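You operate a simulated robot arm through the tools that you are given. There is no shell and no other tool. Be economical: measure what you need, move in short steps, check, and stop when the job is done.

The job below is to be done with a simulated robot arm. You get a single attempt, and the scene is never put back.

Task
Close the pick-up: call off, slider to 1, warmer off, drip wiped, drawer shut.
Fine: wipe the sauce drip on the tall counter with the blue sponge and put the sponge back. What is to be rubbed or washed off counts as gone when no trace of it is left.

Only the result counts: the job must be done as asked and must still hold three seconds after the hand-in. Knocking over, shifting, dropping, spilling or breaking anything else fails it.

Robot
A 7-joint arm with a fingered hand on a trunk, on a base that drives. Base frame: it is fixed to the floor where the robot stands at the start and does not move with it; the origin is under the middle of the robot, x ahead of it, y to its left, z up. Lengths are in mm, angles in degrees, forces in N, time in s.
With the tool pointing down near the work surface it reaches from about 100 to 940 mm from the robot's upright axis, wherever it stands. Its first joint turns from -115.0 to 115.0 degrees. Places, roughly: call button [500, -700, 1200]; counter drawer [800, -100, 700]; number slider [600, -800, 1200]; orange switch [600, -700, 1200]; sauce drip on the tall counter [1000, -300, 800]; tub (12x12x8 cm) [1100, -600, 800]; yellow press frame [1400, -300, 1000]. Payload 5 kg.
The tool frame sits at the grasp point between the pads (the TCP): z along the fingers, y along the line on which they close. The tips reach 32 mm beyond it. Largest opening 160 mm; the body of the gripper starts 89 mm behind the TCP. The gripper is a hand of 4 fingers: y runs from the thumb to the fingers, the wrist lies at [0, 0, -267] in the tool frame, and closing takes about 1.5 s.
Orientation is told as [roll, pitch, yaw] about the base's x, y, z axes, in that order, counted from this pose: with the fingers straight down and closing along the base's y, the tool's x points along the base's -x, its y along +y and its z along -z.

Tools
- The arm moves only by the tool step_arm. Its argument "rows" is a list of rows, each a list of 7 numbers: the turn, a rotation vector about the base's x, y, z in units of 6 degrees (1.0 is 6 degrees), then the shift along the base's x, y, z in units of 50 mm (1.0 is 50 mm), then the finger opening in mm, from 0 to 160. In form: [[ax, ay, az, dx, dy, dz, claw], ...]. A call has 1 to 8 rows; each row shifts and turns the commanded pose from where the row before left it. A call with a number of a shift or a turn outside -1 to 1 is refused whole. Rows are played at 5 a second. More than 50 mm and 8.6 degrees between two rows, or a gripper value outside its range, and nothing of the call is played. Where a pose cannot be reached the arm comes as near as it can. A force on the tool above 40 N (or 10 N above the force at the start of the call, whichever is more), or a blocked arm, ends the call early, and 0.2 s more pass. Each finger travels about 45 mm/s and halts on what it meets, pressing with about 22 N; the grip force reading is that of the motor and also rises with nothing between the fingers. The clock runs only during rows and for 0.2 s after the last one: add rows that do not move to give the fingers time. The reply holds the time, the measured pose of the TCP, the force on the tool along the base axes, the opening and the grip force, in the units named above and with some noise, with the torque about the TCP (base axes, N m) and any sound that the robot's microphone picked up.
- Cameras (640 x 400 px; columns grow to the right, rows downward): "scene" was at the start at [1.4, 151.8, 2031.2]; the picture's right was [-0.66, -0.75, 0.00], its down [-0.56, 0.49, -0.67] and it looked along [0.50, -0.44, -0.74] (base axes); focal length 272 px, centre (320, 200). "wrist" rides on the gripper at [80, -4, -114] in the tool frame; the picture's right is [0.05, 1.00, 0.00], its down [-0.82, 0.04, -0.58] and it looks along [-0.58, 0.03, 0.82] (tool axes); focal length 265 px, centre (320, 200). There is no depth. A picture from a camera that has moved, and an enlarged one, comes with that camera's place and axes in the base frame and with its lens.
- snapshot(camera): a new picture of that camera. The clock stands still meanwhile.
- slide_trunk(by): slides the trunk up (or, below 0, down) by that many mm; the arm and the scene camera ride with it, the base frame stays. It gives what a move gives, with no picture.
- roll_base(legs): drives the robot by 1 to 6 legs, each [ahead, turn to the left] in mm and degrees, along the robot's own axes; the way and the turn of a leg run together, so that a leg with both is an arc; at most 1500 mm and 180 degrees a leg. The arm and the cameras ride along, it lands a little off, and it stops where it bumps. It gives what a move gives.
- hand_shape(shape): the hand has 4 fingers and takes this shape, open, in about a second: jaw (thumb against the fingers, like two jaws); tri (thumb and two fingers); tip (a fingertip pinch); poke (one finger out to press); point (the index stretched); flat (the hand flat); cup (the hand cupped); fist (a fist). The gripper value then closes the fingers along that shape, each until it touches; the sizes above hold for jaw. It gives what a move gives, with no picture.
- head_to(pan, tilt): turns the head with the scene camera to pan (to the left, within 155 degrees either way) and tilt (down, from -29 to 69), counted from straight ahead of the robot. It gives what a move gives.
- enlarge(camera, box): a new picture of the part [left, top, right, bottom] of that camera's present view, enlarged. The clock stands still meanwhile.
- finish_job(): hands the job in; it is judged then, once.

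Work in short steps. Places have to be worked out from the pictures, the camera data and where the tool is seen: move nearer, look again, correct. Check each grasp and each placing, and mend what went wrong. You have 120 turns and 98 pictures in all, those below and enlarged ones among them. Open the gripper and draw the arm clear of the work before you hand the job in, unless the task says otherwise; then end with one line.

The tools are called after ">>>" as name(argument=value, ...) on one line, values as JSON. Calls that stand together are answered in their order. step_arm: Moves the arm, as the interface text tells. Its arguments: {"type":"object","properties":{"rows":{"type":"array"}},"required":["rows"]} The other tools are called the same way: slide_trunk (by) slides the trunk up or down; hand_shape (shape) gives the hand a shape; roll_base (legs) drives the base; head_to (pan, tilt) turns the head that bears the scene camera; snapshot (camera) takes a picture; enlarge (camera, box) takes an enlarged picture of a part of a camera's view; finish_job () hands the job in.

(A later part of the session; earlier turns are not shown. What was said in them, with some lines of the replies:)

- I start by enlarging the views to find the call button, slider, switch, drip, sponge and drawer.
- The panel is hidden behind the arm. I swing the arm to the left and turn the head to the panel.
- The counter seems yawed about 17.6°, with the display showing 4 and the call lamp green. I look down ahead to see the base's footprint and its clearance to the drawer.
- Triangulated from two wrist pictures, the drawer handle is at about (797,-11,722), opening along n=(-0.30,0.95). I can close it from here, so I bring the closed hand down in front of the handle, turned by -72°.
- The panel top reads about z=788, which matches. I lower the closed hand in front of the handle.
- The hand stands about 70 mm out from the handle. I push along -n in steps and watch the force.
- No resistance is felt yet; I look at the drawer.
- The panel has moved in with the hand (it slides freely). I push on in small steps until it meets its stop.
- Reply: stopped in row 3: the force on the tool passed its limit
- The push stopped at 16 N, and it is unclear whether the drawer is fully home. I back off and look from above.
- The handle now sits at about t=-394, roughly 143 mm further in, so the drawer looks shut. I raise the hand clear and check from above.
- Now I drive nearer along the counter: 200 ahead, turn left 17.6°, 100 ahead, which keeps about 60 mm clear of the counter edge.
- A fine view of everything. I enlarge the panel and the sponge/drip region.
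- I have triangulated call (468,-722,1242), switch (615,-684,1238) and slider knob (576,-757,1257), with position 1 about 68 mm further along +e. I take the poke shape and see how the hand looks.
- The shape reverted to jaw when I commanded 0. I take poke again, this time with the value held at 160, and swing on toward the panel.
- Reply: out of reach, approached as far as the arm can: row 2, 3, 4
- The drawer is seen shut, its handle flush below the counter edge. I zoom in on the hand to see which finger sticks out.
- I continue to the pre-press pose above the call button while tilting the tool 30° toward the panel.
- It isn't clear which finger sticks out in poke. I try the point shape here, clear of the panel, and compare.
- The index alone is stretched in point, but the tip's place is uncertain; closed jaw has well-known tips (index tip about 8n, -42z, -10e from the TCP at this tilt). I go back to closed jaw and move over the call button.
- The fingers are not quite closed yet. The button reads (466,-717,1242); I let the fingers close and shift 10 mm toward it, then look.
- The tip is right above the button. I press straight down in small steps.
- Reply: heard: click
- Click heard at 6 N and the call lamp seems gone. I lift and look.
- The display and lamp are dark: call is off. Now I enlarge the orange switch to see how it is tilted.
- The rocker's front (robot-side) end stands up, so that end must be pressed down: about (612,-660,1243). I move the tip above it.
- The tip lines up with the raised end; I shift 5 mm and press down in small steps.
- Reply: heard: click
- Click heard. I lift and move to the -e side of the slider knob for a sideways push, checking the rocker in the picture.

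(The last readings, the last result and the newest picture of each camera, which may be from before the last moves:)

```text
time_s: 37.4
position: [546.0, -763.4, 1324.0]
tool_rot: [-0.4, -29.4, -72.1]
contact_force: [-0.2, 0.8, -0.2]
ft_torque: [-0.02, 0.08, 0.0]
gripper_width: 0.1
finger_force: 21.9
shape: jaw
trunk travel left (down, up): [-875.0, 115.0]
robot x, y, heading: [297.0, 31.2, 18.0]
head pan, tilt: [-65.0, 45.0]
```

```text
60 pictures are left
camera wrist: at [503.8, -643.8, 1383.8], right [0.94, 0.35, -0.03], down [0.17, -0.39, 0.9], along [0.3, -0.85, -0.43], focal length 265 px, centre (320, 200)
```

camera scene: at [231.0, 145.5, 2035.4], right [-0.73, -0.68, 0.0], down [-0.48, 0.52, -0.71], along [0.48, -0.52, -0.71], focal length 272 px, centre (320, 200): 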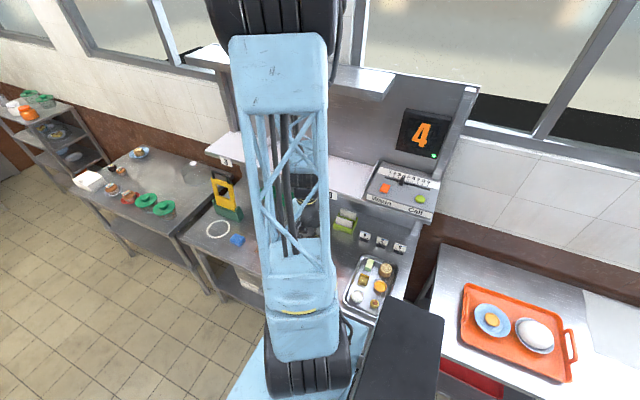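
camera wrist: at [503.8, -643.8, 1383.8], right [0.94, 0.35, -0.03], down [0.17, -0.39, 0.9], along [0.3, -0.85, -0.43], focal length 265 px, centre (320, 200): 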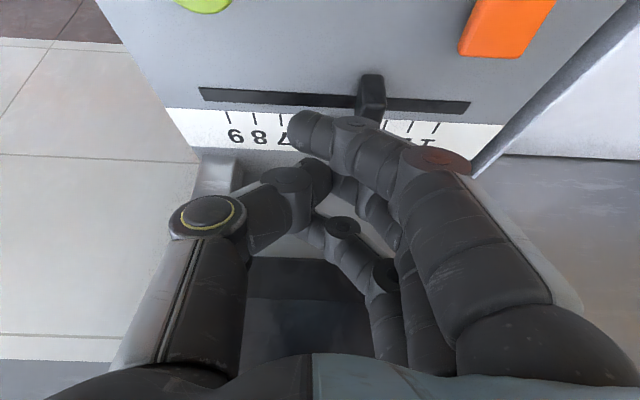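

A clear view: the knob stands at tick 4 and tick 1 is about 61 mm further along +e. I'll straddle the knob with thumb and fingers instead, so I reduce the tilt to 15°, open to 60 mm and move over the knob.

>>> step_arm(rows=[[0, 0, 0, 0, 0, 0.5, 60], [0.953, 0.302, 0, 0.3, 0, 0, 60], [0.953, 0.302, 0, 0.3, 0.1, 0, 60], [0.476, 0.151, 0, 0, 0.1, 0, 60], [0, 0, 0, 0, 0, 0, 60], [0, 0, 0, 0, 0, 0, 60]])

>>> snapshot(camera="wrist")

```text
time_s: 38.8
position: [575.1, -754.3, 1347.0]
tool_rot: [-0.1, -14.2, -72.3]
contact_force: [0.6, -0.4, 0.4]
ft_torque: [0.02, 0.0, 0.01]
gripper_width: 59.9
finger_force: 0.0
shape: jaw
trunk travel left (down, up): [-875.0, 115.0]
robot x, y, heading: [296.3, 31.2, 17.7]
head pan, tilt: [-65.0, 45.0]
```

```text
59 pictures are left
camera wrist: at [538.0, -653.4, 1438.1], right [0.94, 0.35, -0.02], down [0.24, -0.6, 0.76], along [0.26, -0.72, -0.65], focal length 265 px, centre (320, 200)
```

wrist: 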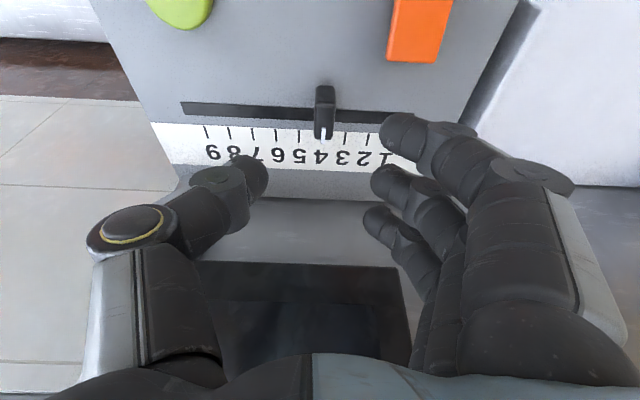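

The knob centre reads (577,-757,1257) again. I centre the hand and descend to just above it.

>>> step_arm(rows=[[0, 0, 0, 0.06, -0.14, -0.4, 60], [0, 0, 0, 0, 0, -0.4, 60], [0, 0, 0, 0, 0, 0, 60]])

>>> snapshot(camera="wrist")

```text
time_s: 39.5
position: [576.8, -761.0, 1307.7]
tool_rot: [-0.4, -14.4, -72.2]
contact_force: [0.5, -0.2, 0.5]
ft_torque: [0.01, -0.07, 0.02]
gripper_width: 59.7
finger_force: 0.0
shape: jaw
trunk travel left (down, up): [-875.0, 115.0]
robot x, y, heading: [290.3, 31.6, 18.0]
head pan, tilt: [-65.0, 45.0]
```

```text
58 pictures are left
camera wrist: at [541.5, -660.1, 1398.3], right [0.94, 0.35, -0.02], down [0.24, -0.6, 0.76], along [0.26, -0.72, -0.65], focal length 265 px, centre (320, 200)
```

wrist: 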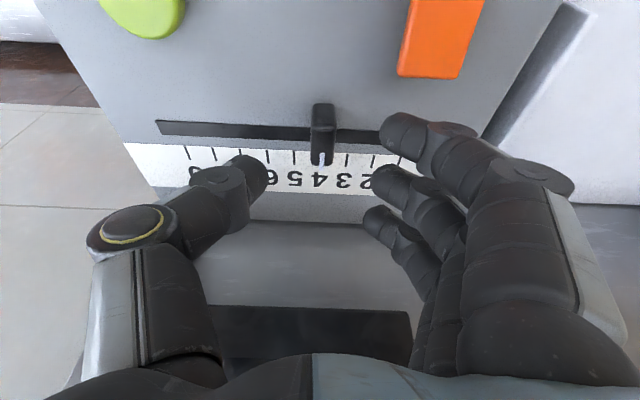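

It is well centred between the index and thumb. I lower gently until just above the panel.

>>> step_arm(rows=[[0, 0, 0, 0, 0, -0.2, 60], [0, 0, 0, 0, 0, -0.12, 60], [0, 0, 0, 0, 0, -0.12, 60], [0, 0, 0, 0, 0, -0.06, 60]])

>>> snapshot(camera="wrist")

```text
time_s: 40.5
position: [577.4, -759.4, 1282.9]
tool_rot: [-0.2, -14.3, -72.3]
contact_force: [0.2, 1.0, 0.4]
ft_torque: [-0.02, -0.01, 0.0]
gripper_width: 59.7
finger_force: 0.1
shape: jaw
trunk travel left (down, up): [-875.0, 115.0]
robot x, y, heading: [290.9, 34.1, 17.9]
head pan, tilt: [-65.0, 45.0]
```

```text
57 pictures are left
camera wrist: at [541.5, -660.3, 1373.2], right [0.94, 0.35, -0.02], down [0.24, -0.6, 0.76], along [0.26, -0.72, -0.65], focal length 265 px, centre (320, 200)
```

wrist: 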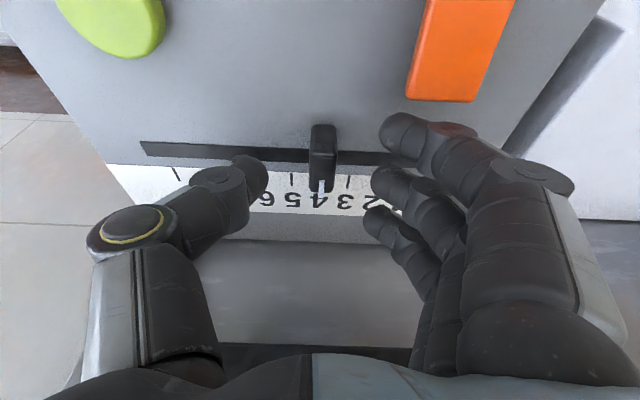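

Now I close on the knob.

>>> step_arm(rows=[[0, 0, 0, 0, 0, 0, 30], [0, 0, 0, 0, 0, 0, 12], [0, 0, 0, 0, 0, 0, 12], [0, 0, 0, 0, 0, 0, 12], [0, 0, 0, 0, 0, 0, 12]])

>>> snapshot(camera="wrist")

```text
time_s: 41.8
position: [577.5, -760.4, 1282.4]
tool_rot: [-0.2, -14.4, -72.4]
contact_force: [0.6, 1.5, 0.4]
ft_torque: [0.02, -0.07, 0.02]
gripper_width: 13.1
finger_force: 0.1
shape: jaw
trunk travel left (down, up): [-875.0, 115.0]
robot x, y, heading: [292.9, 32.0, 18.0]
head pan, tilt: [-65.0, 45.0]
```

```text
56 pictures are left
camera wrist: at [541.6, -660.2, 1373.2], right [0.94, 0.35, -0.02], down [0.24, -0.6, 0.76], along [0.26, -0.72, -0.65], focal length 265 px, centre (320, 200)
```

wrist: 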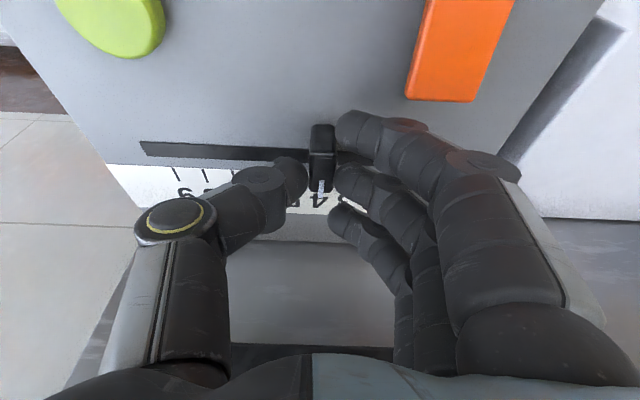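

The knob is held loosely between thumb and fingers. I slide along +e by 50 mm and check against the ticks.

>>> step_arm(rows=[[0, 0, 0, 0.19, 0.06, 0, 10], [0, 0, 0, 0.19, 0.06, 0, 10], [0, 0, 0, 0.19, 0.06, 0, 10], [0, 0, 0, 0.19, 0.06, 0, 10], [0, 0, 0, 0.19, 0.06, 0, 10], [0, 0, 0, 0, 0, 0, 10]])

>>> snapshot(camera="wrist")

```text
time_s: 43.1
position: [624.8, -746.2, 1282.8]
tool_rot: [-0.3, -14.4, -72.2]
contact_force: [-0.1, 1.4, 0.9]
ft_torque: [0.04, -0.11, 0.06]
gripper_width: 0.0
finger_force: 22.0
shape: jaw
trunk travel left (down, up): [-875.0, 115.0]
robot x, y, heading: [291.7, 32.2, 17.9]
head pan, tilt: [-65.0, 45.0]
```

```text
55 pictures are left
camera wrist: at [588.9, -645.2, 1373.5], right [0.94, 0.35, -0.02], down [0.24, -0.6, 0.76], along [0.26, -0.72, -0.65], focal length 265 px, centre (320, 200)
```

wrist: 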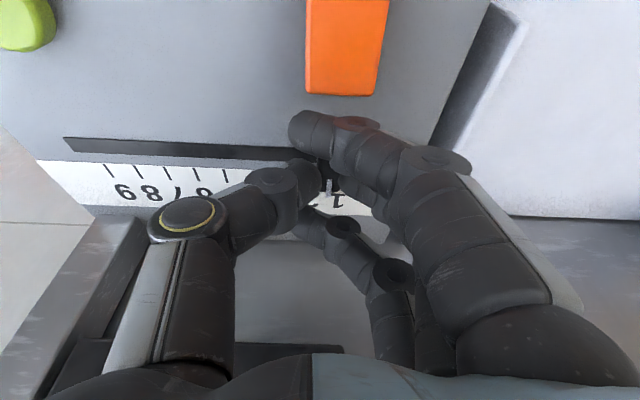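

I enlarge to read the knob against the tick marks.

>>> enlarge(camera="wrist", box=[260, 100, 440, 240])

```text
2.86 times, centred on (350, 170) of wrist
camera zoom: at [588.9, -645.2, 1373.5], right [0.94, 0.35, -0.02], down [0.24, -0.6, 0.76], along [0.26, -0.72, -0.65], focal length 758 px, centre (234, 286)
```

zoom: 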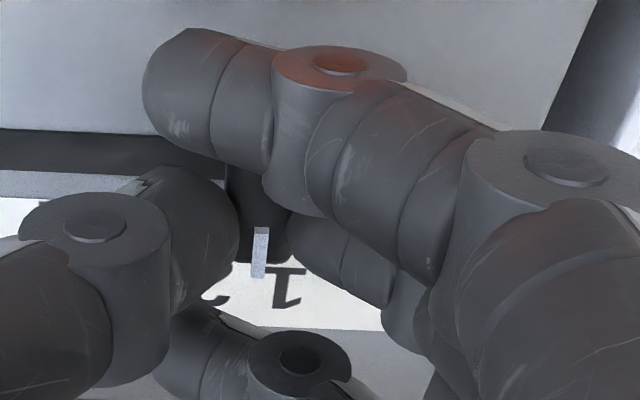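

The pointer is at about 1.4. I push 8 mm more, then open and lift to read it.

>>> step_arm(rows=[[0, 0, 0, 0.08, 0.025, 0, 0], [0, 0, 0, 0.08, 0.025, 0, 0], [0, 0, 0, 0, 0, 0, 0], [0, 0, 0, 0, 0, 0, 40], [0, 0, 0, 0, 0, 0, 40], [0, 0, 0, 0, 0, 0, 40], [0, 0, 0, 0, 0, 0, 40]])

>>> enlarge(camera="wrist", box=[260, 100, 440, 240])

```text
time_s: 44.8
position: [632.2, -743.2, 1282.8]
tool_rot: [-0.2, -14.5, -72.3]
contact_force: [0.2, -0.5, 1.0]
ft_torque: [-0.06, 0.0, 0.02]
gripper_width: 39.6
finger_force: 0.0
shape: jaw
trunk travel left (down, up): [-875.0, 115.0]
robot x, y, heading: [296.4, 33.6, 17.9]
head pan, tilt: [-65.0, 45.0]
```

```text
2.86 times, centred on (350, 170) of wrist
camera zoom: at [596.5, -642.8, 1373.1], right [0.94, 0.35, -0.02], down [0.24, -0.6, 0.76], along [0.26, -0.72, -0.65], focal length 758 px, centre (234, 286)
```

zoom: 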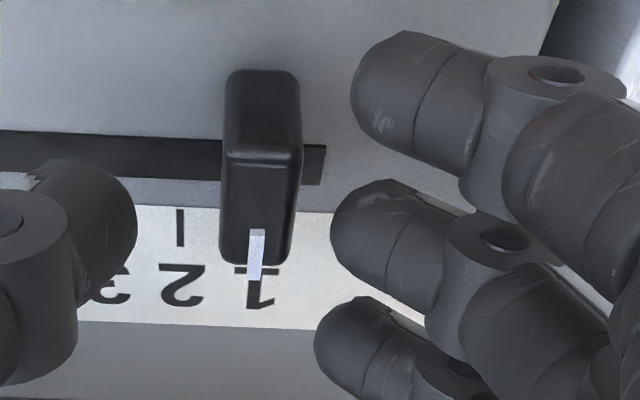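

The pointer now sits on 1. I lift off, draw back from the panel and check the switch and slider.

>>> step_arm(rows=[[0, 0, 0, 0, 0, 0.6, 40], [0, 0, 0, 0, 0, 0.9, 40], [0, 0, 0, -0.29, 0.92, 0.1, 40], [0, 0, 0, -0.29, 0.92, 0.1, 40], [0, 0, 0, -0.29, 0.92, 0.1, 40]])

>>> snapshot(camera="wrist")

```text
time_s: 46.0
position: [589.3, -602.5, 1374.6]
tool_rot: [-0.2, -14.5, -72.3]
contact_force: [-0.1, 0.8, 0.5]
ft_torque: [-0.11, -0.04, 0.0]
gripper_width: 39.3
finger_force: 0.0
shape: jaw
trunk travel left (down, up): [-875.0, 115.0]
robot x, y, heading: [292.6, 30.9, 17.8]
head pan, tilt: [-65.0, 45.0]
```

```text
52 pictures are left
camera wrist: at [552.7, -501.5, 1465.2], right [0.94, 0.35, -0.02], down [0.24, -0.6, 0.76], along [0.26, -0.72, -0.65], focal length 265 px, centre (320, 200)
```

wrist: 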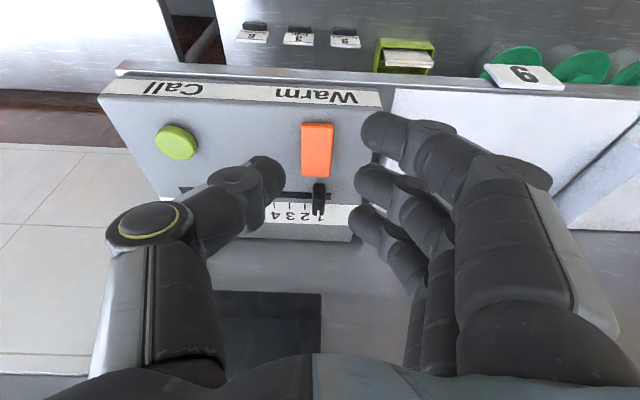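

All three panel items look set. Now I swing over to the sponge, untilting the tool on the way.

>>> step_arm(rows=[[0, 0, 0, -0.29, 0.92, 0.1, 100], [0, 0, 0, -0.29, 0.92, 0.1, 100], [0, 0, 0, -0.29, 0.92, 0.1, 100], [0.953, 0.302, 0, 0.73, 0.39, -0.2, 100], [0.953, 0.302, 0, 0.73, 0.39, -0.2, 100], [0.4, 0.127, 0, 0.73, 0.39, -0.2, 100], [0, 0, 0, 0.73, 0.39, -0.3, 100], [0, 0, 0, 0.73, 0.39, -0.3, 100]])

>>> step_arm(rows=[[0, 0, 0, 0.73, 0.39, -0.36, 100], [0, 0, 0, 0.73, 0.39, -0.36, 100], [0, 0, 0, 0.73, 0.39, -0.36, 100], [0, 0, 0, 0.73, 0.39, -0.36, 100], [0, 0, 0, 0.73, 0.39, -0.36, 100], [0, 0, 0, 0.73, 0.39, -0.36, 100], [0, 0, 0, 0.73, 0.2, -0.36, 100], [0, 0, 0, 0.73, 0.2, -0.36, 100]])

>>> snapshot(camera="wrist")

>>> snapshot(camera="scene")

```text
time_s: 47.8
position: [730.8, -368.8, 1325.6]
tool_rot: [-0.2, 0.3, -72.4]
contact_force: [0.3, 0.1, 0.0]
ft_torque: [-0.01, 0.05, 0.01]
gripper_width: 99.4
finger_force: 0.1
shape: jaw
trunk travel left (down, up): [-875.0, 115.0]
robot x, y, heading: [295.5, 29.3, 17.9]
head pan, tilt: [-65.0, 45.0]
```

```text
time_s: 49.5
position: [1021.9, -230.8, 1182.3]
tool_rot: [-0.3, 0.2, -72.3]
contact_force: [0.7, -1.4, -0.9]
ft_torque: [-0.01, 0.03, 0.0]
gripper_width: 99.7
finger_force: 0.0
shape: jaw
trunk travel left (down, up): [-875.0, 115.0]
robot x, y, heading: [291.9, 29.4, 17.9]
head pan, tilt: [-65.0, 45.0]
```

```text
51 pictures are left
camera wrist: at [994.2, -155.8, 1296.4], right [0.94, 0.35, 0.0], down [0.29, -0.76, 0.57], along [0.2, -0.54, -0.82], focal length 265 px, centre (320, 200)
```

wrist: 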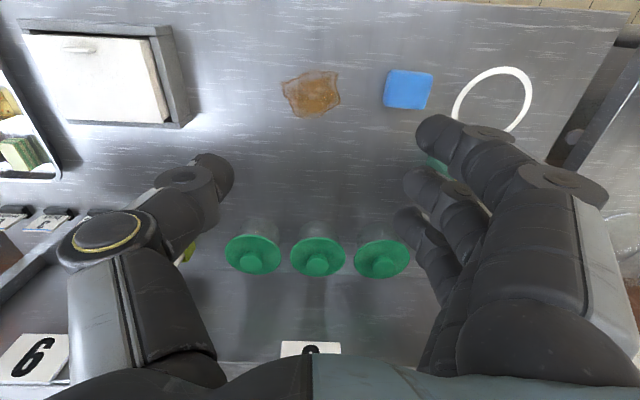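

```text
50 pictures are left
camera scene: at [233.7, 148.2, 2035.3], right [-0.73, -0.68, 0.0], down [-0.48, 0.52, -0.71], along [0.48, -0.52, -0.71], focal length 272 px, centre (320, 200)
```

scene: 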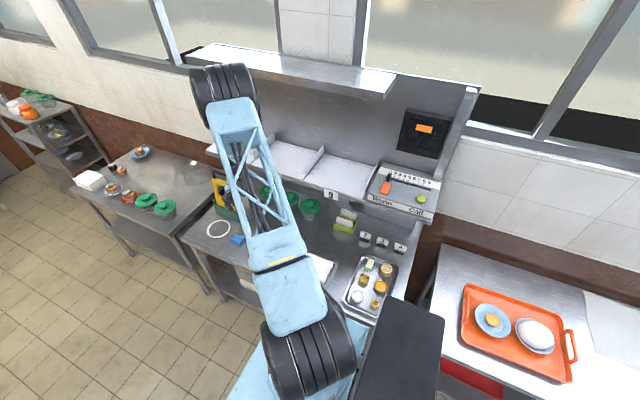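

The red glow is gone from the counter, so the warmer is off. The display shows an orange mark; I enlarge it.

>>> enlarge(camera="scene", box=[350, 100, 460, 230])

>>> enlarge(camera="wrist", box=[250, 50, 550, 200])

```text
3.08 times, centred on (405, 165) of scene
camera zoom: at [233.7, 148.2, 2035.3], right [-0.73, -0.68, 0.0], down [-0.48, 0.52, -0.71], along [0.48, -0.52, -0.71], focal length 836 px, centre (58, 308)
```

zoom: 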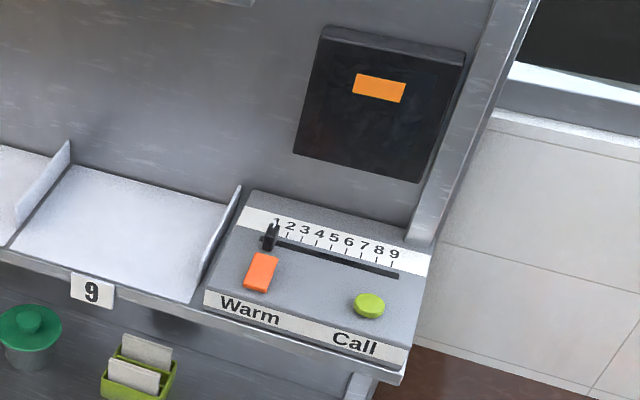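

```text
2.13 times, centred on (400, 125) of wrist
camera zoom: at [994.2, -155.8, 1296.4], right [0.94, 0.35, 0.0], down [0.29, -0.76, 0.57], along [0.2, -0.54, -0.82], focal length 566 px, centre (149, 360)
```

zoom: 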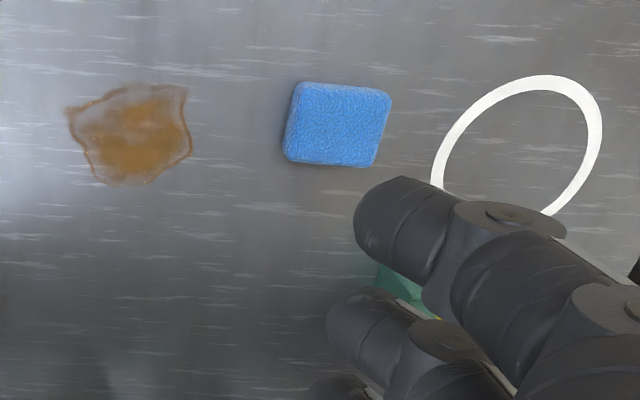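

Slider on 1, lamp off. The sponge is at about (1162,-201), roughly 74 mm along e. I move above it and open to 120.

>>> step_arm(rows=[[0, 0, 0, 0.56, 0.12, -0.72, 120], [0, 0, 0, 0.56, 0.12, -0.72, 120], [0, 0, 0, 0.56, 0.12, -0.72, 120], [0, 0, 0, 0.56, 0.12, -0.72, 120], [0, 0, 0, 0.56, 0.12, -0.72, 120], [0, 0, 0, 0, 0, -0.5, 120], [0, 0, 0, 0, 0, 0, 120]])

>>> snapshot(camera="wrist")

```text
time_s: 51.1
position: [1160.7, -202.6, 978.7]
tool_rot: [-0.2, 0.1, -72.3]
contact_force: [-0.8, 0.6, 0.6]
ft_torque: [-0.02, 0.0, 0.01]
gripper_width: 119.5
finger_force: 0.0
shape: jaw
trunk travel left (down, up): [-875.0, 115.0]
robot x, y, heading: [293.8, 34.6, 18.0]
head pan, tilt: [-65.0, 45.0]
```

```text
47 pictures are left
camera wrist: at [1132.7, -126.7, 1092.7], right [0.94, 0.35, 0.0], down [0.29, -0.76, 0.58], along [0.2, -0.54, -0.82], focal length 265 px, centre (320, 200)
```

wrist: 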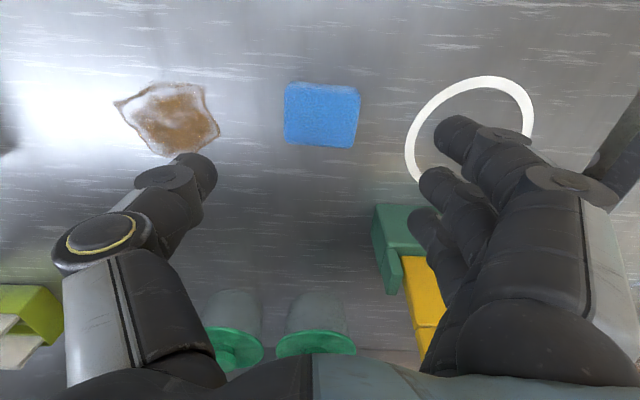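

Sponge centred under the TCP (about 70 mm wide). I narrow to 100 and descend to tips just above the counter.

>>> step_arm(rows=[[0, 0, 0, 0, 0.06, -0.5, 100], [0, 0, 0, 0, 0, -0.5, 100], [0, 0, 0, 0, 0, -0.5, 100], [0, 0, 0, 0, 0, -0.4, 100], [0, 0, 0, 0, 0, -0.2, 100], [0, 0, 0, 0, 0, -0.2, 100], [0, 0, 0, 0, 0, 0, 100]])

>>> snapshot(camera="wrist")

```text
time_s: 52.8
position: [1159.7, -199.2, 863.4]
tool_rot: [-0.2, 0.1, -72.4]
contact_force: [0.2, 0.1, 0.7]
ft_torque: [-0.02, 0.01, 0.02]
gripper_width: 100.5
finger_force: 0.1
shape: jaw
trunk travel left (down, up): [-875.0, 115.0]
robot x, y, heading: [291.2, 32.3, 17.8]
head pan, tilt: [-65.0, 45.0]
```

```text
46 pictures are left
camera wrist: at [1131.9, -124.2, 978.1], right [0.94, 0.35, 0.0], down [0.29, -0.76, 0.58], along [0.2, -0.54, -0.82], focal length 265 px, centre (320, 200)
```

wrist: 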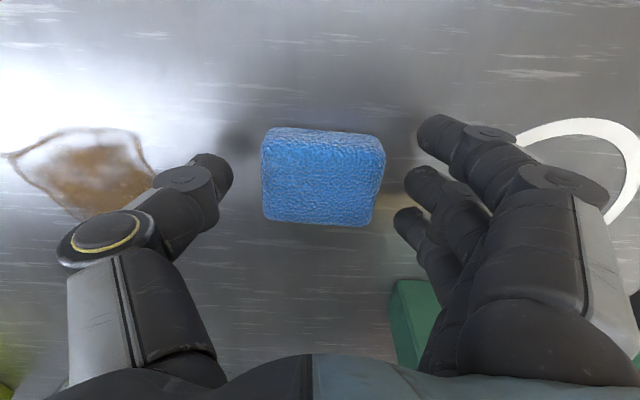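

Well placed. I go 6 mm lower and close on the sponge.

>>> step_arm(rows=[[0, 0, 0, 0, 0, -0.12, 100], [0, 0, 0, 0, 0, 0, 70], [0, 0, 0, 0, 0, 0, 45], [0, 0, 0, 0, 0, 0, 45], [0, 0, 0, 0, 0, 0, 45], [0, 0, 0, 0, 0, 0, 45], [0, 0, 0, 0, 0, 0, 45]])

>>> snapshot(camera="wrist")

```text
time_s: 54.4
position: [1160.6, -201.1, 858.3]
tool_rot: [-0.2, 0.1, -72.3]
contact_force: [0.2, 1.8, -0.5]
ft_torque: [-0.01, -0.04, 0.02]
gripper_width: 59.7
finger_force: 22.6
shape: jaw
trunk travel left (down, up): [-875.0, 115.0]
robot x, y, heading: [294.1, 31.0, 17.8]
head pan, tilt: [-65.0, 45.0]
```

```text
45 pictures are left
camera wrist: at [1132.1, -124.3, 971.9], right [0.94, 0.35, 0.0], down [0.29, -0.76, 0.58], along [0.2, -0.54, -0.82], focal length 265 px, centre (320, 200)
```

wrist: 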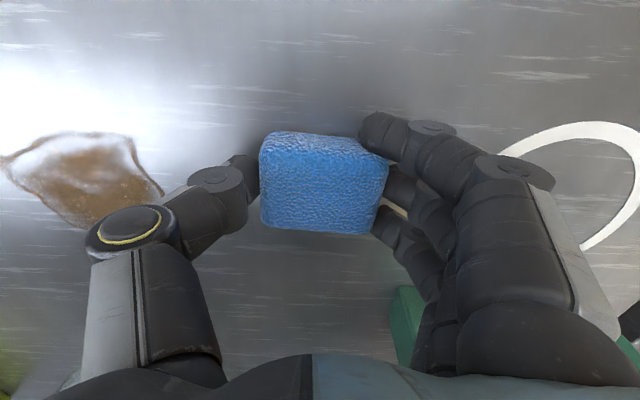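

Gripped at 60 mm, 22 N. I lift it, carry it to the +e end of the drip (centre about (1021,-268), about 100x90 mm) and set it down there.

>>> step_arm(rows=[[0, 0, 0, 0, 0, 0.5, 45], [0, 0, 0, 0, 0, 0.3, 45], [0, 0, 0, -0.9, -0.4, 0, 45], [0, 0, 0, -0.9, -0.5, 0, 45], [0, 0, 0, 0, -0.1, -0.3, 45], [0, 0, 0, 0, 0, -0.3, 45], [0, 0, 0, 0, 0, -0.14, 45], [0, 0, 0, 0, 0, -0.08, 45]])

>>> snapshot(camera="wrist")

```text
refused: row 4 steps farther than a row can; nothing moved
```

```text
44 pictures are left
camera wrist: at [1132.1, -124.3, 971.9], right [0.94, 0.35, 0.0], down [0.29, -0.76, 0.58], along [0.2, -0.54, -0.82], focal length 265 px, centre (320, 200)
```

wrist: 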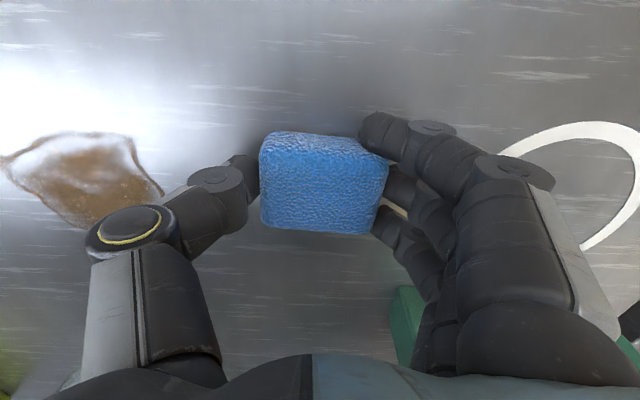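

The step was slightly too large; I repeat it with smaller ones.

>>> step_arm(rows=[[0, 0, 0, 0, 0, 0.5, 45], [0, 0, 0, 0, 0, 0.3, 45], [0, 0, 0, -0.6, -0.35, 0, 45], [0, 0, 0, -0.6, -0.35, 0, 45], [0, 0, 0, -0.6, -0.35, 0, 45], [0, 0, 0, 0, 0, -0.4, 45], [0, 0, 0, 0, 0, -0.25, 45], [0, 0, 0, 0, 0, -0.15, 45]])

>>> snapshot(camera="wrist")

```text
time_s: 56.1
position: [1069.8, -250.9, 856.8]
tool_rot: [-0.3, 0.1, -72.3]
contact_force: [-0.4, -0.1, -0.4]
ft_torque: [-0.02, -0.05, -0.03]
gripper_width: 59.9
finger_force: 21.5
shape: jaw
trunk travel left (down, up): [-875.0, 115.0]
robot x, y, heading: [291.1, 35.6, 17.7]
head pan, tilt: [-65.0, 45.0]
```

```text
43 pictures are left
camera wrist: at [1042.3, -176.5, 971.9], right [0.94, 0.35, 0.0], down [0.29, -0.76, 0.58], along [0.2, -0.54, -0.82], focal length 265 px, centre (320, 200)
```

wrist: 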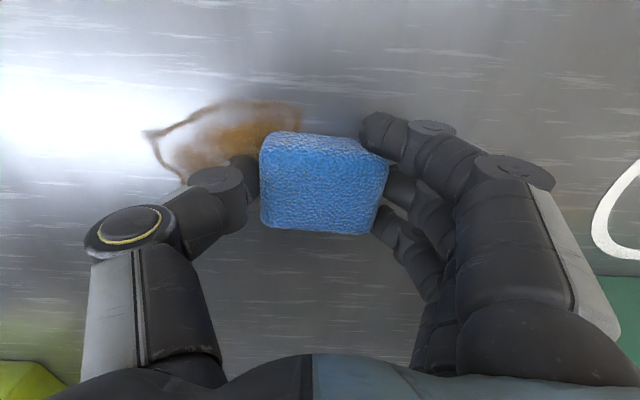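

The drip spans roughly s 839–935, t -520 to -592 in counter axes. I press down in 2 mm steps to find contact force.

>>> step_arm(rows=[[0, 0, 0, 0, 0, -0.04, 45], [0, 0, 0, 0, 0, -0.04, 45], [0, 0, 0, 0, 0, 0, 45]])

```text
time_s: 57.0
position: [1069.8, -252.2, 856.3]
tool_rot: [0.0, 0.0, -72.3]
contact_force: [-1.4, 1.2, 23.2]
ft_torque: [-0.11, -0.12, 0.04]
gripper_width: 59.7
finger_force: 21.9
shape: jaw
trunk travel left (down, up): [-875.0, 115.0]
robot x, y, heading: [292.2, 28.9, 18.1]
head pan, tilt: [-65.0, 45.0]
```

Contact at 23 N, rather firm. I ease by 1.5 mm and stroke along -e.

>>> step_arm(rows=[[0, 0, 0, 0, 0, 0.03, 45], [0, 0, 0, -0.38, -0.12, 0, 45], [0, 0, 0, -0.38, -0.12, 0, 45], [0, 0, 0, -0.38, -0.12, 0, 45], [0, 0, 0, -0.38, -0.12, 0, 45], [0, 0, 0, -0.38, -0.12, 0, 45], [0, 0, 0, -0.38, -0.12, 0, 45]])

>>> snapshot(camera="wrist")

```text
time_s: 58.5
position: [954.9, -288.4, 856.4]
tool_rot: [-0.2, 0.0, -72.3]
contact_force: [4.7, 1.5, 15.6]
ft_torque: [-0.01, -0.53, 0.07]
gripper_width: 59.6
finger_force: 22.4
shape: jaw
trunk travel left (down, up): [-875.0, 115.0]
robot x, y, heading: [294.6, 27.4, 17.7]
head pan, tilt: [-65.0, 45.0]
```

```text
42 pictures are left
camera wrist: at [927.3, -212.6, 970.3], right [0.94, 0.35, 0.0], down [0.29, -0.76, 0.58], along [0.2, -0.54, -0.82], focal length 265 px, centre (320, 200)
```

wrist: 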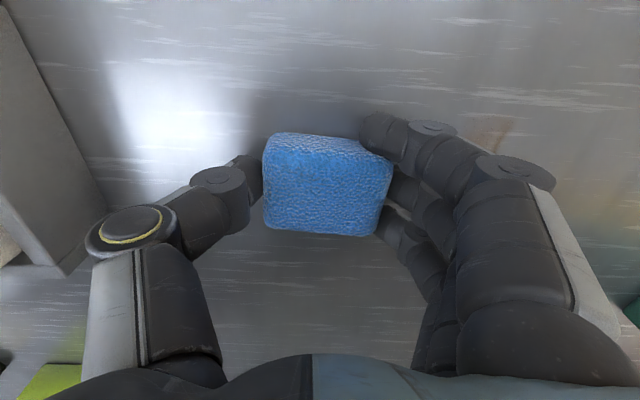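

It wipes well; a faint residue remains on the +n side. I shift 20 mm toward +n and stroke back.

>>> step_arm(rows=[[0, 0, 0, -0.12, 0.38, 0, 45], [0, 0, 0, 0.38, 0.12, 0, 45], [0, 0, 0, 0.38, 0.12, 0, 45], [0, 0, 0, 0.38, 0.12, 0, 45], [0, 0, 0, 0.38, 0.12, 0, 45], [0, 0, 0, 0.38, 0.12, 0, 45], [0, 0, 0, 0.38, 0.12, 0, 45]])

>>> step_arm(rows=[[0, 0, 0, -0.12, 0.38, 0, 45], [0, 0, 0, -0.38, -0.12, 0, 45], [0, 0, 0, -0.38, -0.12, 0, 45], [0, 0, 0, -0.38, -0.12, 0, 45], [0, 0, 0, -0.38, -0.12, 0, 45], [0, 0, 0, -0.38, -0.12, 0, 45]])

>>> snapshot(camera="wrist")

```text
time_s: 60.1
position: [1064.6, -233.3, 856.1]
tool_rot: [-0.1, 0.1, -72.2]
contact_force: [-1.2, 0.1, 6.9]
ft_torque: [-0.07, -0.1, 0.0]
gripper_width: 59.8
finger_force: 21.7
shape: jaw
trunk travel left (down, up): [-875.0, 115.0]
robot x, y, heading: [295.3, 33.8, 17.7]
head pan, tilt: [-65.0, 45.0]
```

```text
time_s: 61.5
position: [962.9, -244.7, 856.5]
tool_rot: [-0.1, 0.1, -72.2]
contact_force: [3.7, 1.4, 14.2]
ft_torque: [-0.04, -0.38, 0.06]
gripper_width: 59.6
finger_force: 21.7
shape: jaw
trunk travel left (down, up): [-875.0, 115.0]
robot x, y, heading: [293.2, 30.7, 17.8]
head pan, tilt: [-65.0, 45.0]
```

```text
41 pictures are left
camera wrist: at [934.1, -168.9, 970.2], right [0.94, 0.35, 0.0], down [0.29, -0.76, 0.58], along [0.2, -0.54, -0.82], focal length 265 px, centre (320, 200)
```

wrist: 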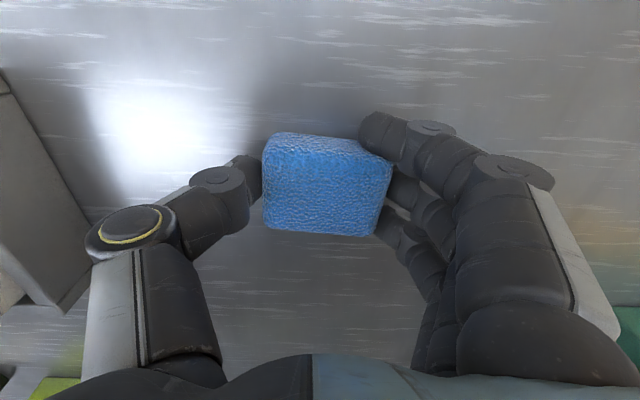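

Nothing is visible on the +n side now. I cover the -n side too: shift 60 mm toward -n, stroke +e, then 25 mm back and stroke -e.

>>> step_arm(rows=[[0, 0, 0, 0.12, -0.38, 0, 45], [0, 0, 0, 0.12, -0.38, 0, 45], [0, 0, 0, 0.12, -0.38, 0, 45], [0, 0, 0, 0.38, 0.12, 0, 45], [0, 0, 0, 0.38, 0.12, 0, 45], [0, 0, 0, 0.38, 0.12, 0, 45], [0, 0, 0, 0.38, 0.12, 0, 45], [0, 0, 0, 0.38, 0.12, 0, 45]])

>>> step_arm(rows=[[0, 0, 0, -0.14, 0.44, 0, 45], [0, 0, 0, -0.38, -0.12, 0, 45], [0, 0, 0, -0.38, -0.12, 0, 45], [0, 0, 0, -0.38, -0.12, 0, 45], [0, 0, 0, -0.38, -0.12, 0, 45], [0, 0, 0, -0.38, -0.12, 0, 45]])

>>> step_arm(rows=[[0, 0, 0, 0, 0, 0.6, 45], [0, 0, 0, 0.2, -0.5, 0.8, 45], [0, 0, 0, 0.2, -0.5, 0.8, 45], [0, 0, 0, 0, 0, 0, 45]])

>>> snapshot(camera="wrist")

```text
time_s: 63.4
position: [1075.7, -270.3, 856.3]
tool_rot: [-0.2, 0.1, -72.3]
contact_force: [-0.7, -1.3, 5.0]
ft_torque: [-0.11, -0.12, -0.01]
gripper_width: 59.4
finger_force: 21.6
shape: jaw
trunk travel left (down, up): [-875.0, 115.0]
robot x, y, heading: [298.1, 32.1, 17.6]
head pan, tilt: [-65.0, 45.0]
```

```text
time_s: 64.8
position: [975.1, -279.2, 855.4]
tool_rot: [-0.1, 0.0, -72.2]
contact_force: [4.8, 1.8, 15.0]
ft_torque: [-0.02, -0.4, 0.03]
gripper_width: 59.6
finger_force: 21.7
shape: jaw
trunk travel left (down, up): [-875.0, 115.0]
robot x, y, heading: [296.4, 29.8, 18.1]
head pan, tilt: [-65.0, 45.0]
```

```text
time_s: 65.8
position: [995.2, -329.6, 963.4]
tool_rot: [-0.2, 0.2, -72.2]
contact_force: [-0.4, 0.1, -0.4]
ft_torque: [0.02, -0.01, 0.0]
gripper_width: 59.4
finger_force: 21.4
shape: jaw
trunk travel left (down, up): [-875.0, 115.0]
robot x, y, heading: [290.3, 31.8, 17.8]
head pan, tilt: [-65.0, 45.0]
```

```text
40 pictures are left
camera wrist: at [968.0, -254.1, 1078.4], right [0.94, 0.35, 0.0], down [0.29, -0.76, 0.57], along [0.2, -0.54, -0.82], focal length 265 px, centre (320, 200)
```

wrist: 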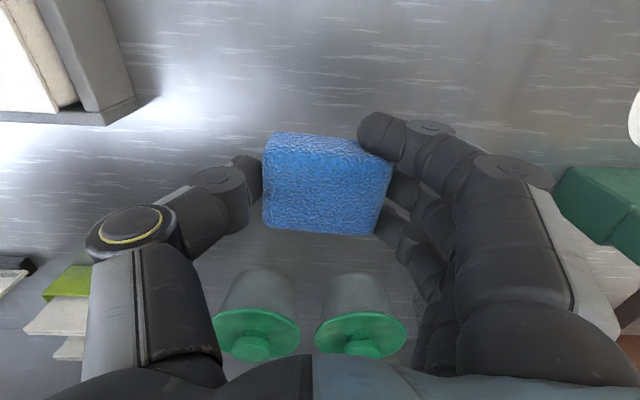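

I enlarge the wiped region to look for residue.

>>> enlarge(camera="wrist", box=[240, 0, 600, 130])

```text
1.78 times, centred on (420, 65) of wrist
camera zoom: at [968.0, -254.1, 1078.4], right [0.94, 0.35, 0.0], down [0.29, -0.76, 0.57], along [0.2, -0.54, -0.82], focal length 472 px, centre (142, 440)
```

zoom: 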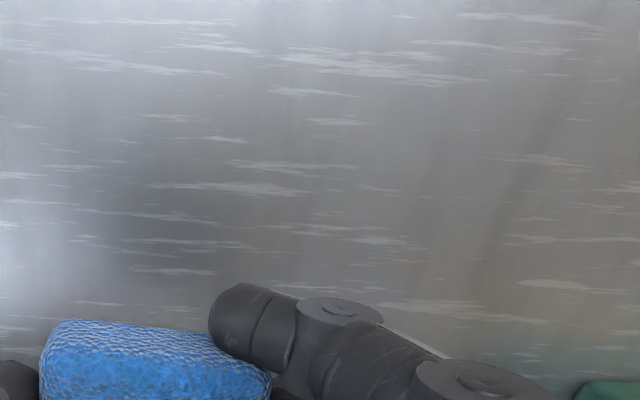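

It looks clean from here. I check with the scene camera as well.

>>> enlarge(camera="scene", box=[190, 170, 350, 290])

```text
3.33 times, centred on (270, 230) of scene
camera zoom: at [232.5, 147.2, 2035.3], right [-0.73, -0.68, 0.0], down [-0.48, 0.52, -0.71], along [0.48, -0.52, -0.71], focal length 906 px, centre (487, 100)
```

zoom: 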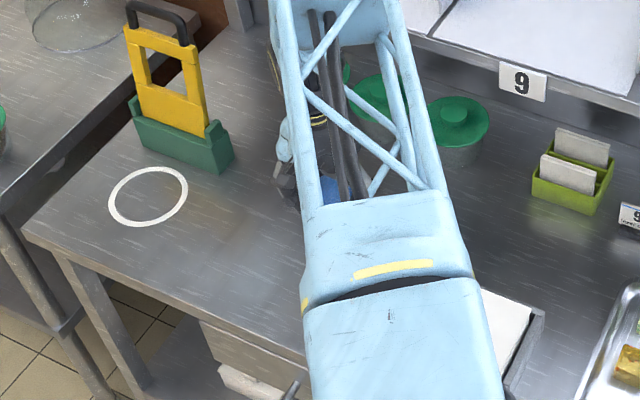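

Hidden by the arm. I carry the sponge back to its place (TCP 1160,-200) and stop just above the counter.

>>> step_arm(rows=[[0, 0, 0, 0.66, 0.52, 0, 45], [0, 0, 0, 0.66, 0.52, 0, 45], [0, 0, 0, 0.66, 0.52, 0, 45], [0, 0, 0, 0.66, 0.52, 0, 45], [0, 0, 0, 0.66, 0.52, 0, 45], [0, 0, 0, 0, 0, -0.8, 45], [0, 0, 0, 0, 0, -0.8, 45], [0, 0, 0, 0, 0, 0, 45]])

>>> snapshot(camera="wrist")

```text
time_s: 67.5
position: [1159.5, -198.8, 884.8]
tool_rot: [-0.2, 0.1, -72.3]
contact_force: [-0.3, 0.3, 0.5]
ft_torque: [0.04, -0.02, -0.06]
gripper_width: 59.2
finger_force: 22.1
shape: jaw
trunk travel left (down, up): [-875.0, 115.0]
robot x, y, heading: [291.3, 32.0, 17.9]
head pan, tilt: [-65.0, 45.0]
```

```text
37 pictures are left
camera wrist: at [1130.9, -123.0, 999.0], right [0.94, 0.35, 0.0], down [0.29, -0.76, 0.58], along [0.2, -0.54, -0.82], focal length 265 px, centre (320, 200)
```

wrist: 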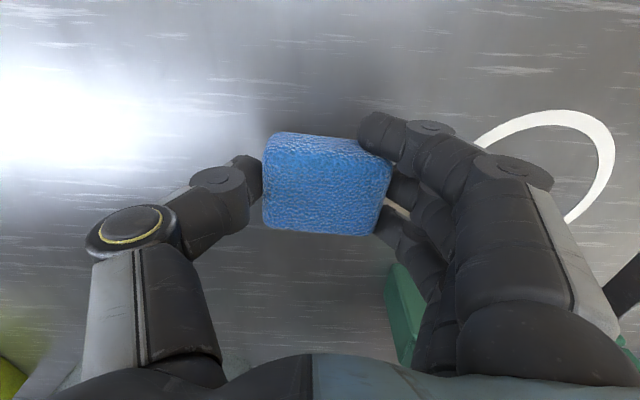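

I lower the last 27 mm, and stop as the sponge touches.

>>> step_arm(rows=[[0, 0, 0, 0, 0, -0.3, 45], [0, 0, 0, 0, 0, -0.18, 45], [0, 0, 0, 0, 0, -0.05, 45], [0, 0, 0, 0, 0, 0, 45]])

```text
time_s: 68.5
position: [1159.8, -198.6, 858.3]
tool_rot: [-0.2, 0.1, -72.3]
contact_force: [0.4, -0.3, -0.6]
ft_torque: [0.01, -0.01, -0.02]
gripper_width: 59.5
finger_force: 22.0
shape: jaw
trunk travel left (down, up): [-875.0, 115.0]
robot x, y, heading: [290.1, 30.7, 17.9]
head pan, tilt: [-65.0, 45.0]
```

Just at the original height with no load yet; 1 mm more, then I open and rise.

>>> step_arm(rows=[[0, 0, 0, 0, 0, -0.03, 45], [0, 0, 0, 0, 0, 0, 75], [0, 0, 0, 0, 0, 0, 100], [0, 0, 0, 0, 0, 0, 100], [0, 0, 0, 0, 0, 0, 100], [0, 0, 0, 0, 0, 0, 100]])

>>> step_arm(rows=[[0, 0, 0, 0, 0, 0.4, 100], [0, 0, 0, 0, 0, 0.9, 100], [0, 0, 0, 0, 0, 0.9, 100], [0, 0, 0, -0.2, 0.6, 0.7, 100], [0, 0, 0, -0.2, 0.6, 0.7, 100], [0, 0, 0, -0.2, 0.6, 0.7, 100], [0, 0, 0, -0.2, 0.6, 0.7, 100], [0, 0, 0, -0.2, 0.6, 0.7, 100]])

>>> snapshot(camera="wrist")

```text
time_s: 70.0
position: [1158.8, -198.0, 856.3]
tool_rot: [-0.2, 0.0, -72.3]
contact_force: [1.0, -0.7, 0.3]
ft_torque: [0.02, 0.01, 0.01]
gripper_width: 99.6
finger_force: 0.0
shape: jaw
trunk travel left (down, up): [-875.0, 115.0]
robot x, y, heading: [293.9, 30.5, 17.6]
head pan, tilt: [-65.0, 45.0]
```

```text
time_s: 71.8
position: [1105.3, -47.0, 1142.1]
tool_rot: [-0.1, 0.0, -72.2]
contact_force: [-0.7, 0.2, 0.4]
ft_torque: [-0.08, -0.05, -0.01]
gripper_width: 99.7
finger_force: 0.1
shape: jaw
trunk travel left (down, up): [-875.0, 115.0]
robot x, y, heading: [294.2, 33.5, 17.9]
head pan, tilt: [-65.0, 45.0]
```

```text
36 pictures are left
camera wrist: at [1077.5, 28.7, 1255.8], right [0.94, 0.35, 0.0], down [0.29, -0.76, 0.58], along [0.2, -0.54, -0.82], focal length 265 px, centre (320, 200)
```

wrist: 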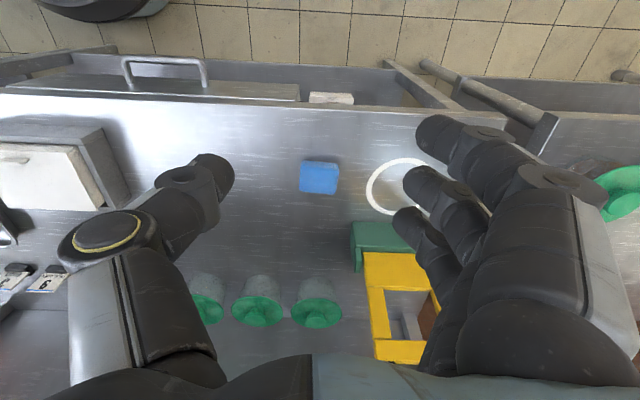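

The counter looks clean and the sponge is back. I enlarge the wiped spot and the drawer front.

>>> enlarge(camera="wrist", box=[60, 30, 420, 230])

>>> enlarge(camera="scene", box=[190, 170, 370, 310])

```text
1.78 times, centred on (240, 130) of wrist
camera zoom: at [1077.5, 28.7, 1255.8], right [0.94, 0.35, 0.0], down [0.29, -0.76, 0.58], along [0.2, -0.54, -0.82], focal length 472 px, centre (462, 324)
```

zoom: 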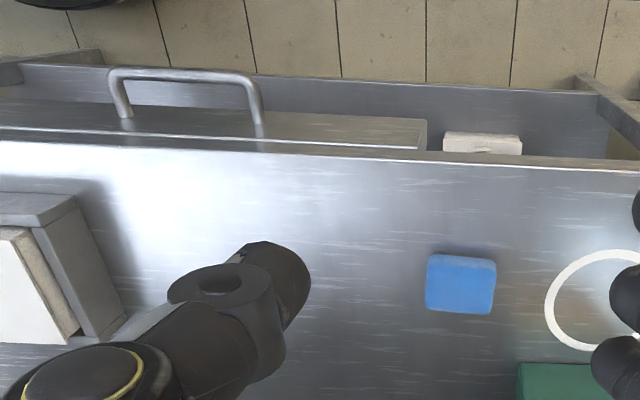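

```text
2.86 times, centred on (280, 240) of scene
camera zoom: at [229.8, 149.7, 2035.1], right [-0.73, -0.68, 0.0], down [-0.48, 0.52, -0.71], along [0.48, -0.52, -0.71], focal length 777 px, centre (434, 86)
```

zoom: 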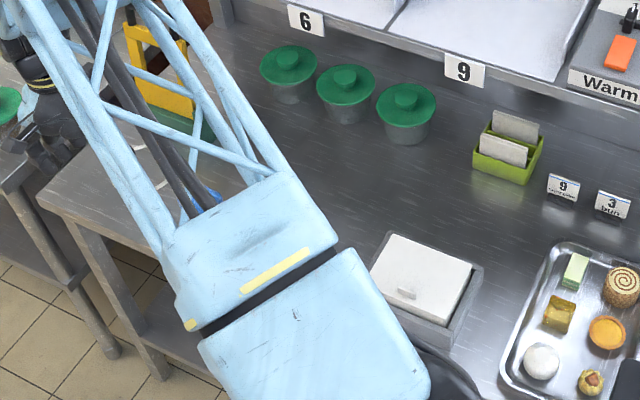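

The drawer panel is flush with the counter edge. Part of the wiped spot is behind the thumb, so I draw the arm clear and view it with the scene camera.

>>> step_arm(rows=[[0, 0, 0, -0.3, 0.9, 0.2, 100], [0, 0, 0, -0.3, 0.9, 0.2, 100], [0, 0, 0, -0.3, 0.9, 0.2, 100], [0, 0, 0, -0.3, 0.9, 0.2, 100], [0, 0, 0, -0.3, 0.9, 0.2, 100], [0, 0, 0, -0.3, 0.9, 0.2, 100], [0, 0, 0, -0.3, 0.9, 0.2, 100], [0, 0, 0, -0.3, 0.9, 0.2, 100]])

>>> enlarge(camera="scene", box=[190, 170, 350, 290])

>>> snapshot(camera="scene")

```text
time_s: 73.5
position: [988.8, 312.6, 1221.1]
tool_rot: [-0.2, -0.1, -72.4]
contact_force: [0.4, 0.7, -0.4]
ft_torque: [-0.04, -0.03, 0.05]
gripper_width: 99.5
finger_force: 0.0
shape: jaw
trunk travel left (down, up): [-875.0, 115.0]
robot x, y, heading: [296.6, 33.1, 17.8]
head pan, tilt: [-65.0, 45.0]
```

```text
3.33 times, centred on (270, 230) of scene
camera zoom: at [230.2, 150.5, 2035.1], right [-0.73, -0.68, 0.0], down [-0.48, 0.52, -0.71], along [0.48, -0.52, -0.71], focal length 906 px, centre (487, 100)
```

zoom: 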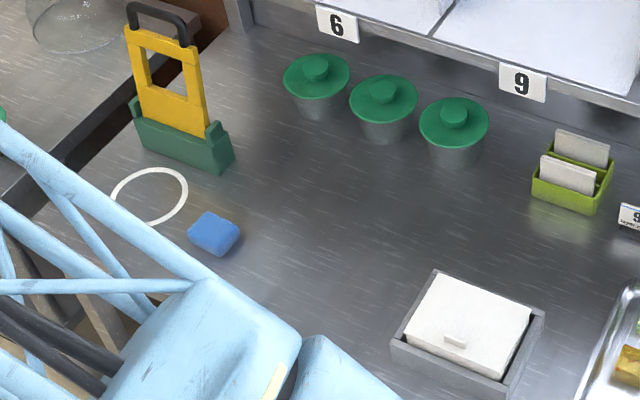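

```text
32 pictures are left
camera scene: at [230.2, 150.5, 2035.1], right [-0.73, -0.68, 0.0], down [-0.48, 0.52, -0.71], along [0.48, -0.52, -0.71], focal length 272 px, centre (320, 200)
```

scene: 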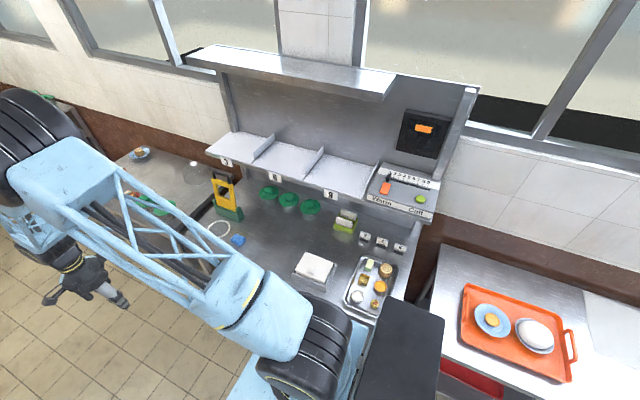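

The drip spot is in full view and looks clean; one closer look at it for faint traces.

>>> enlarge(camera="scene", box=[240, 225, 300, 262])

>>> enlarge(camera="scene", box=[365, 150, 445, 225])

```text
10.67 times, centred on (270, 244) of scene
camera zoom: at [230.2, 150.5, 2035.1], right [-0.73, -0.68, 0.0], down [-0.48, 0.52, -0.71], along [0.48, -0.52, -0.71], focal length 2900 px, centre (853, -264)
```

zoom: 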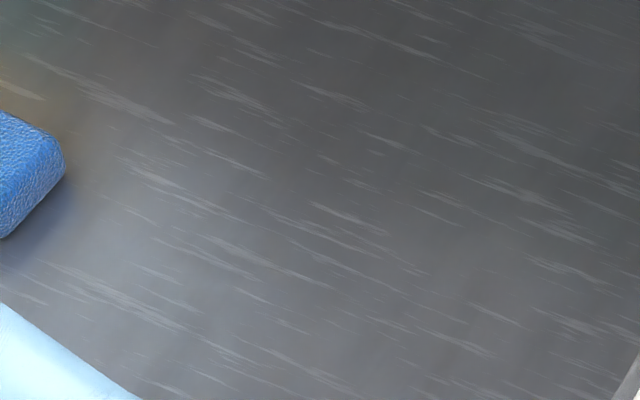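

```text
5.33 times, centred on (405, 188) of scene
camera zoom: at [230.2, 150.5, 2035.1], right [-0.73, -0.68, 0.0], down [-0.48, 0.52, -0.71], along [0.48, -0.52, -0.71], focal length 1450 px, centre (-133, 267)
```

zoom: 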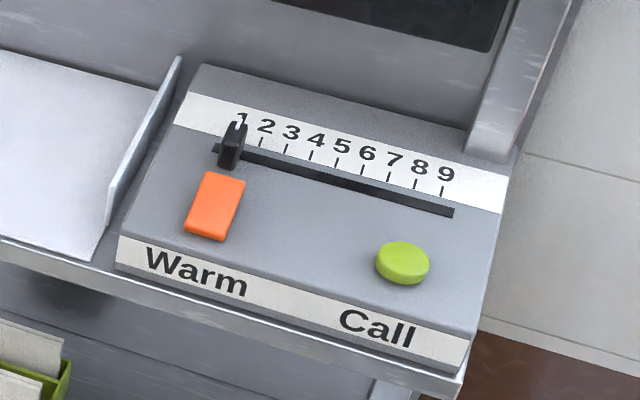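

Everything checks: slider on 1, call and warmer off, drip gone, sponge back, drawer flush, hand open and clear. I hand in.

>>> finish_job()

```text
The job is handed in.
```

The pick-up is closed: call off, slider on 1, warmer off, drip wiped with no trace in the close-up, sponge back in its place, and drawer shut flush.
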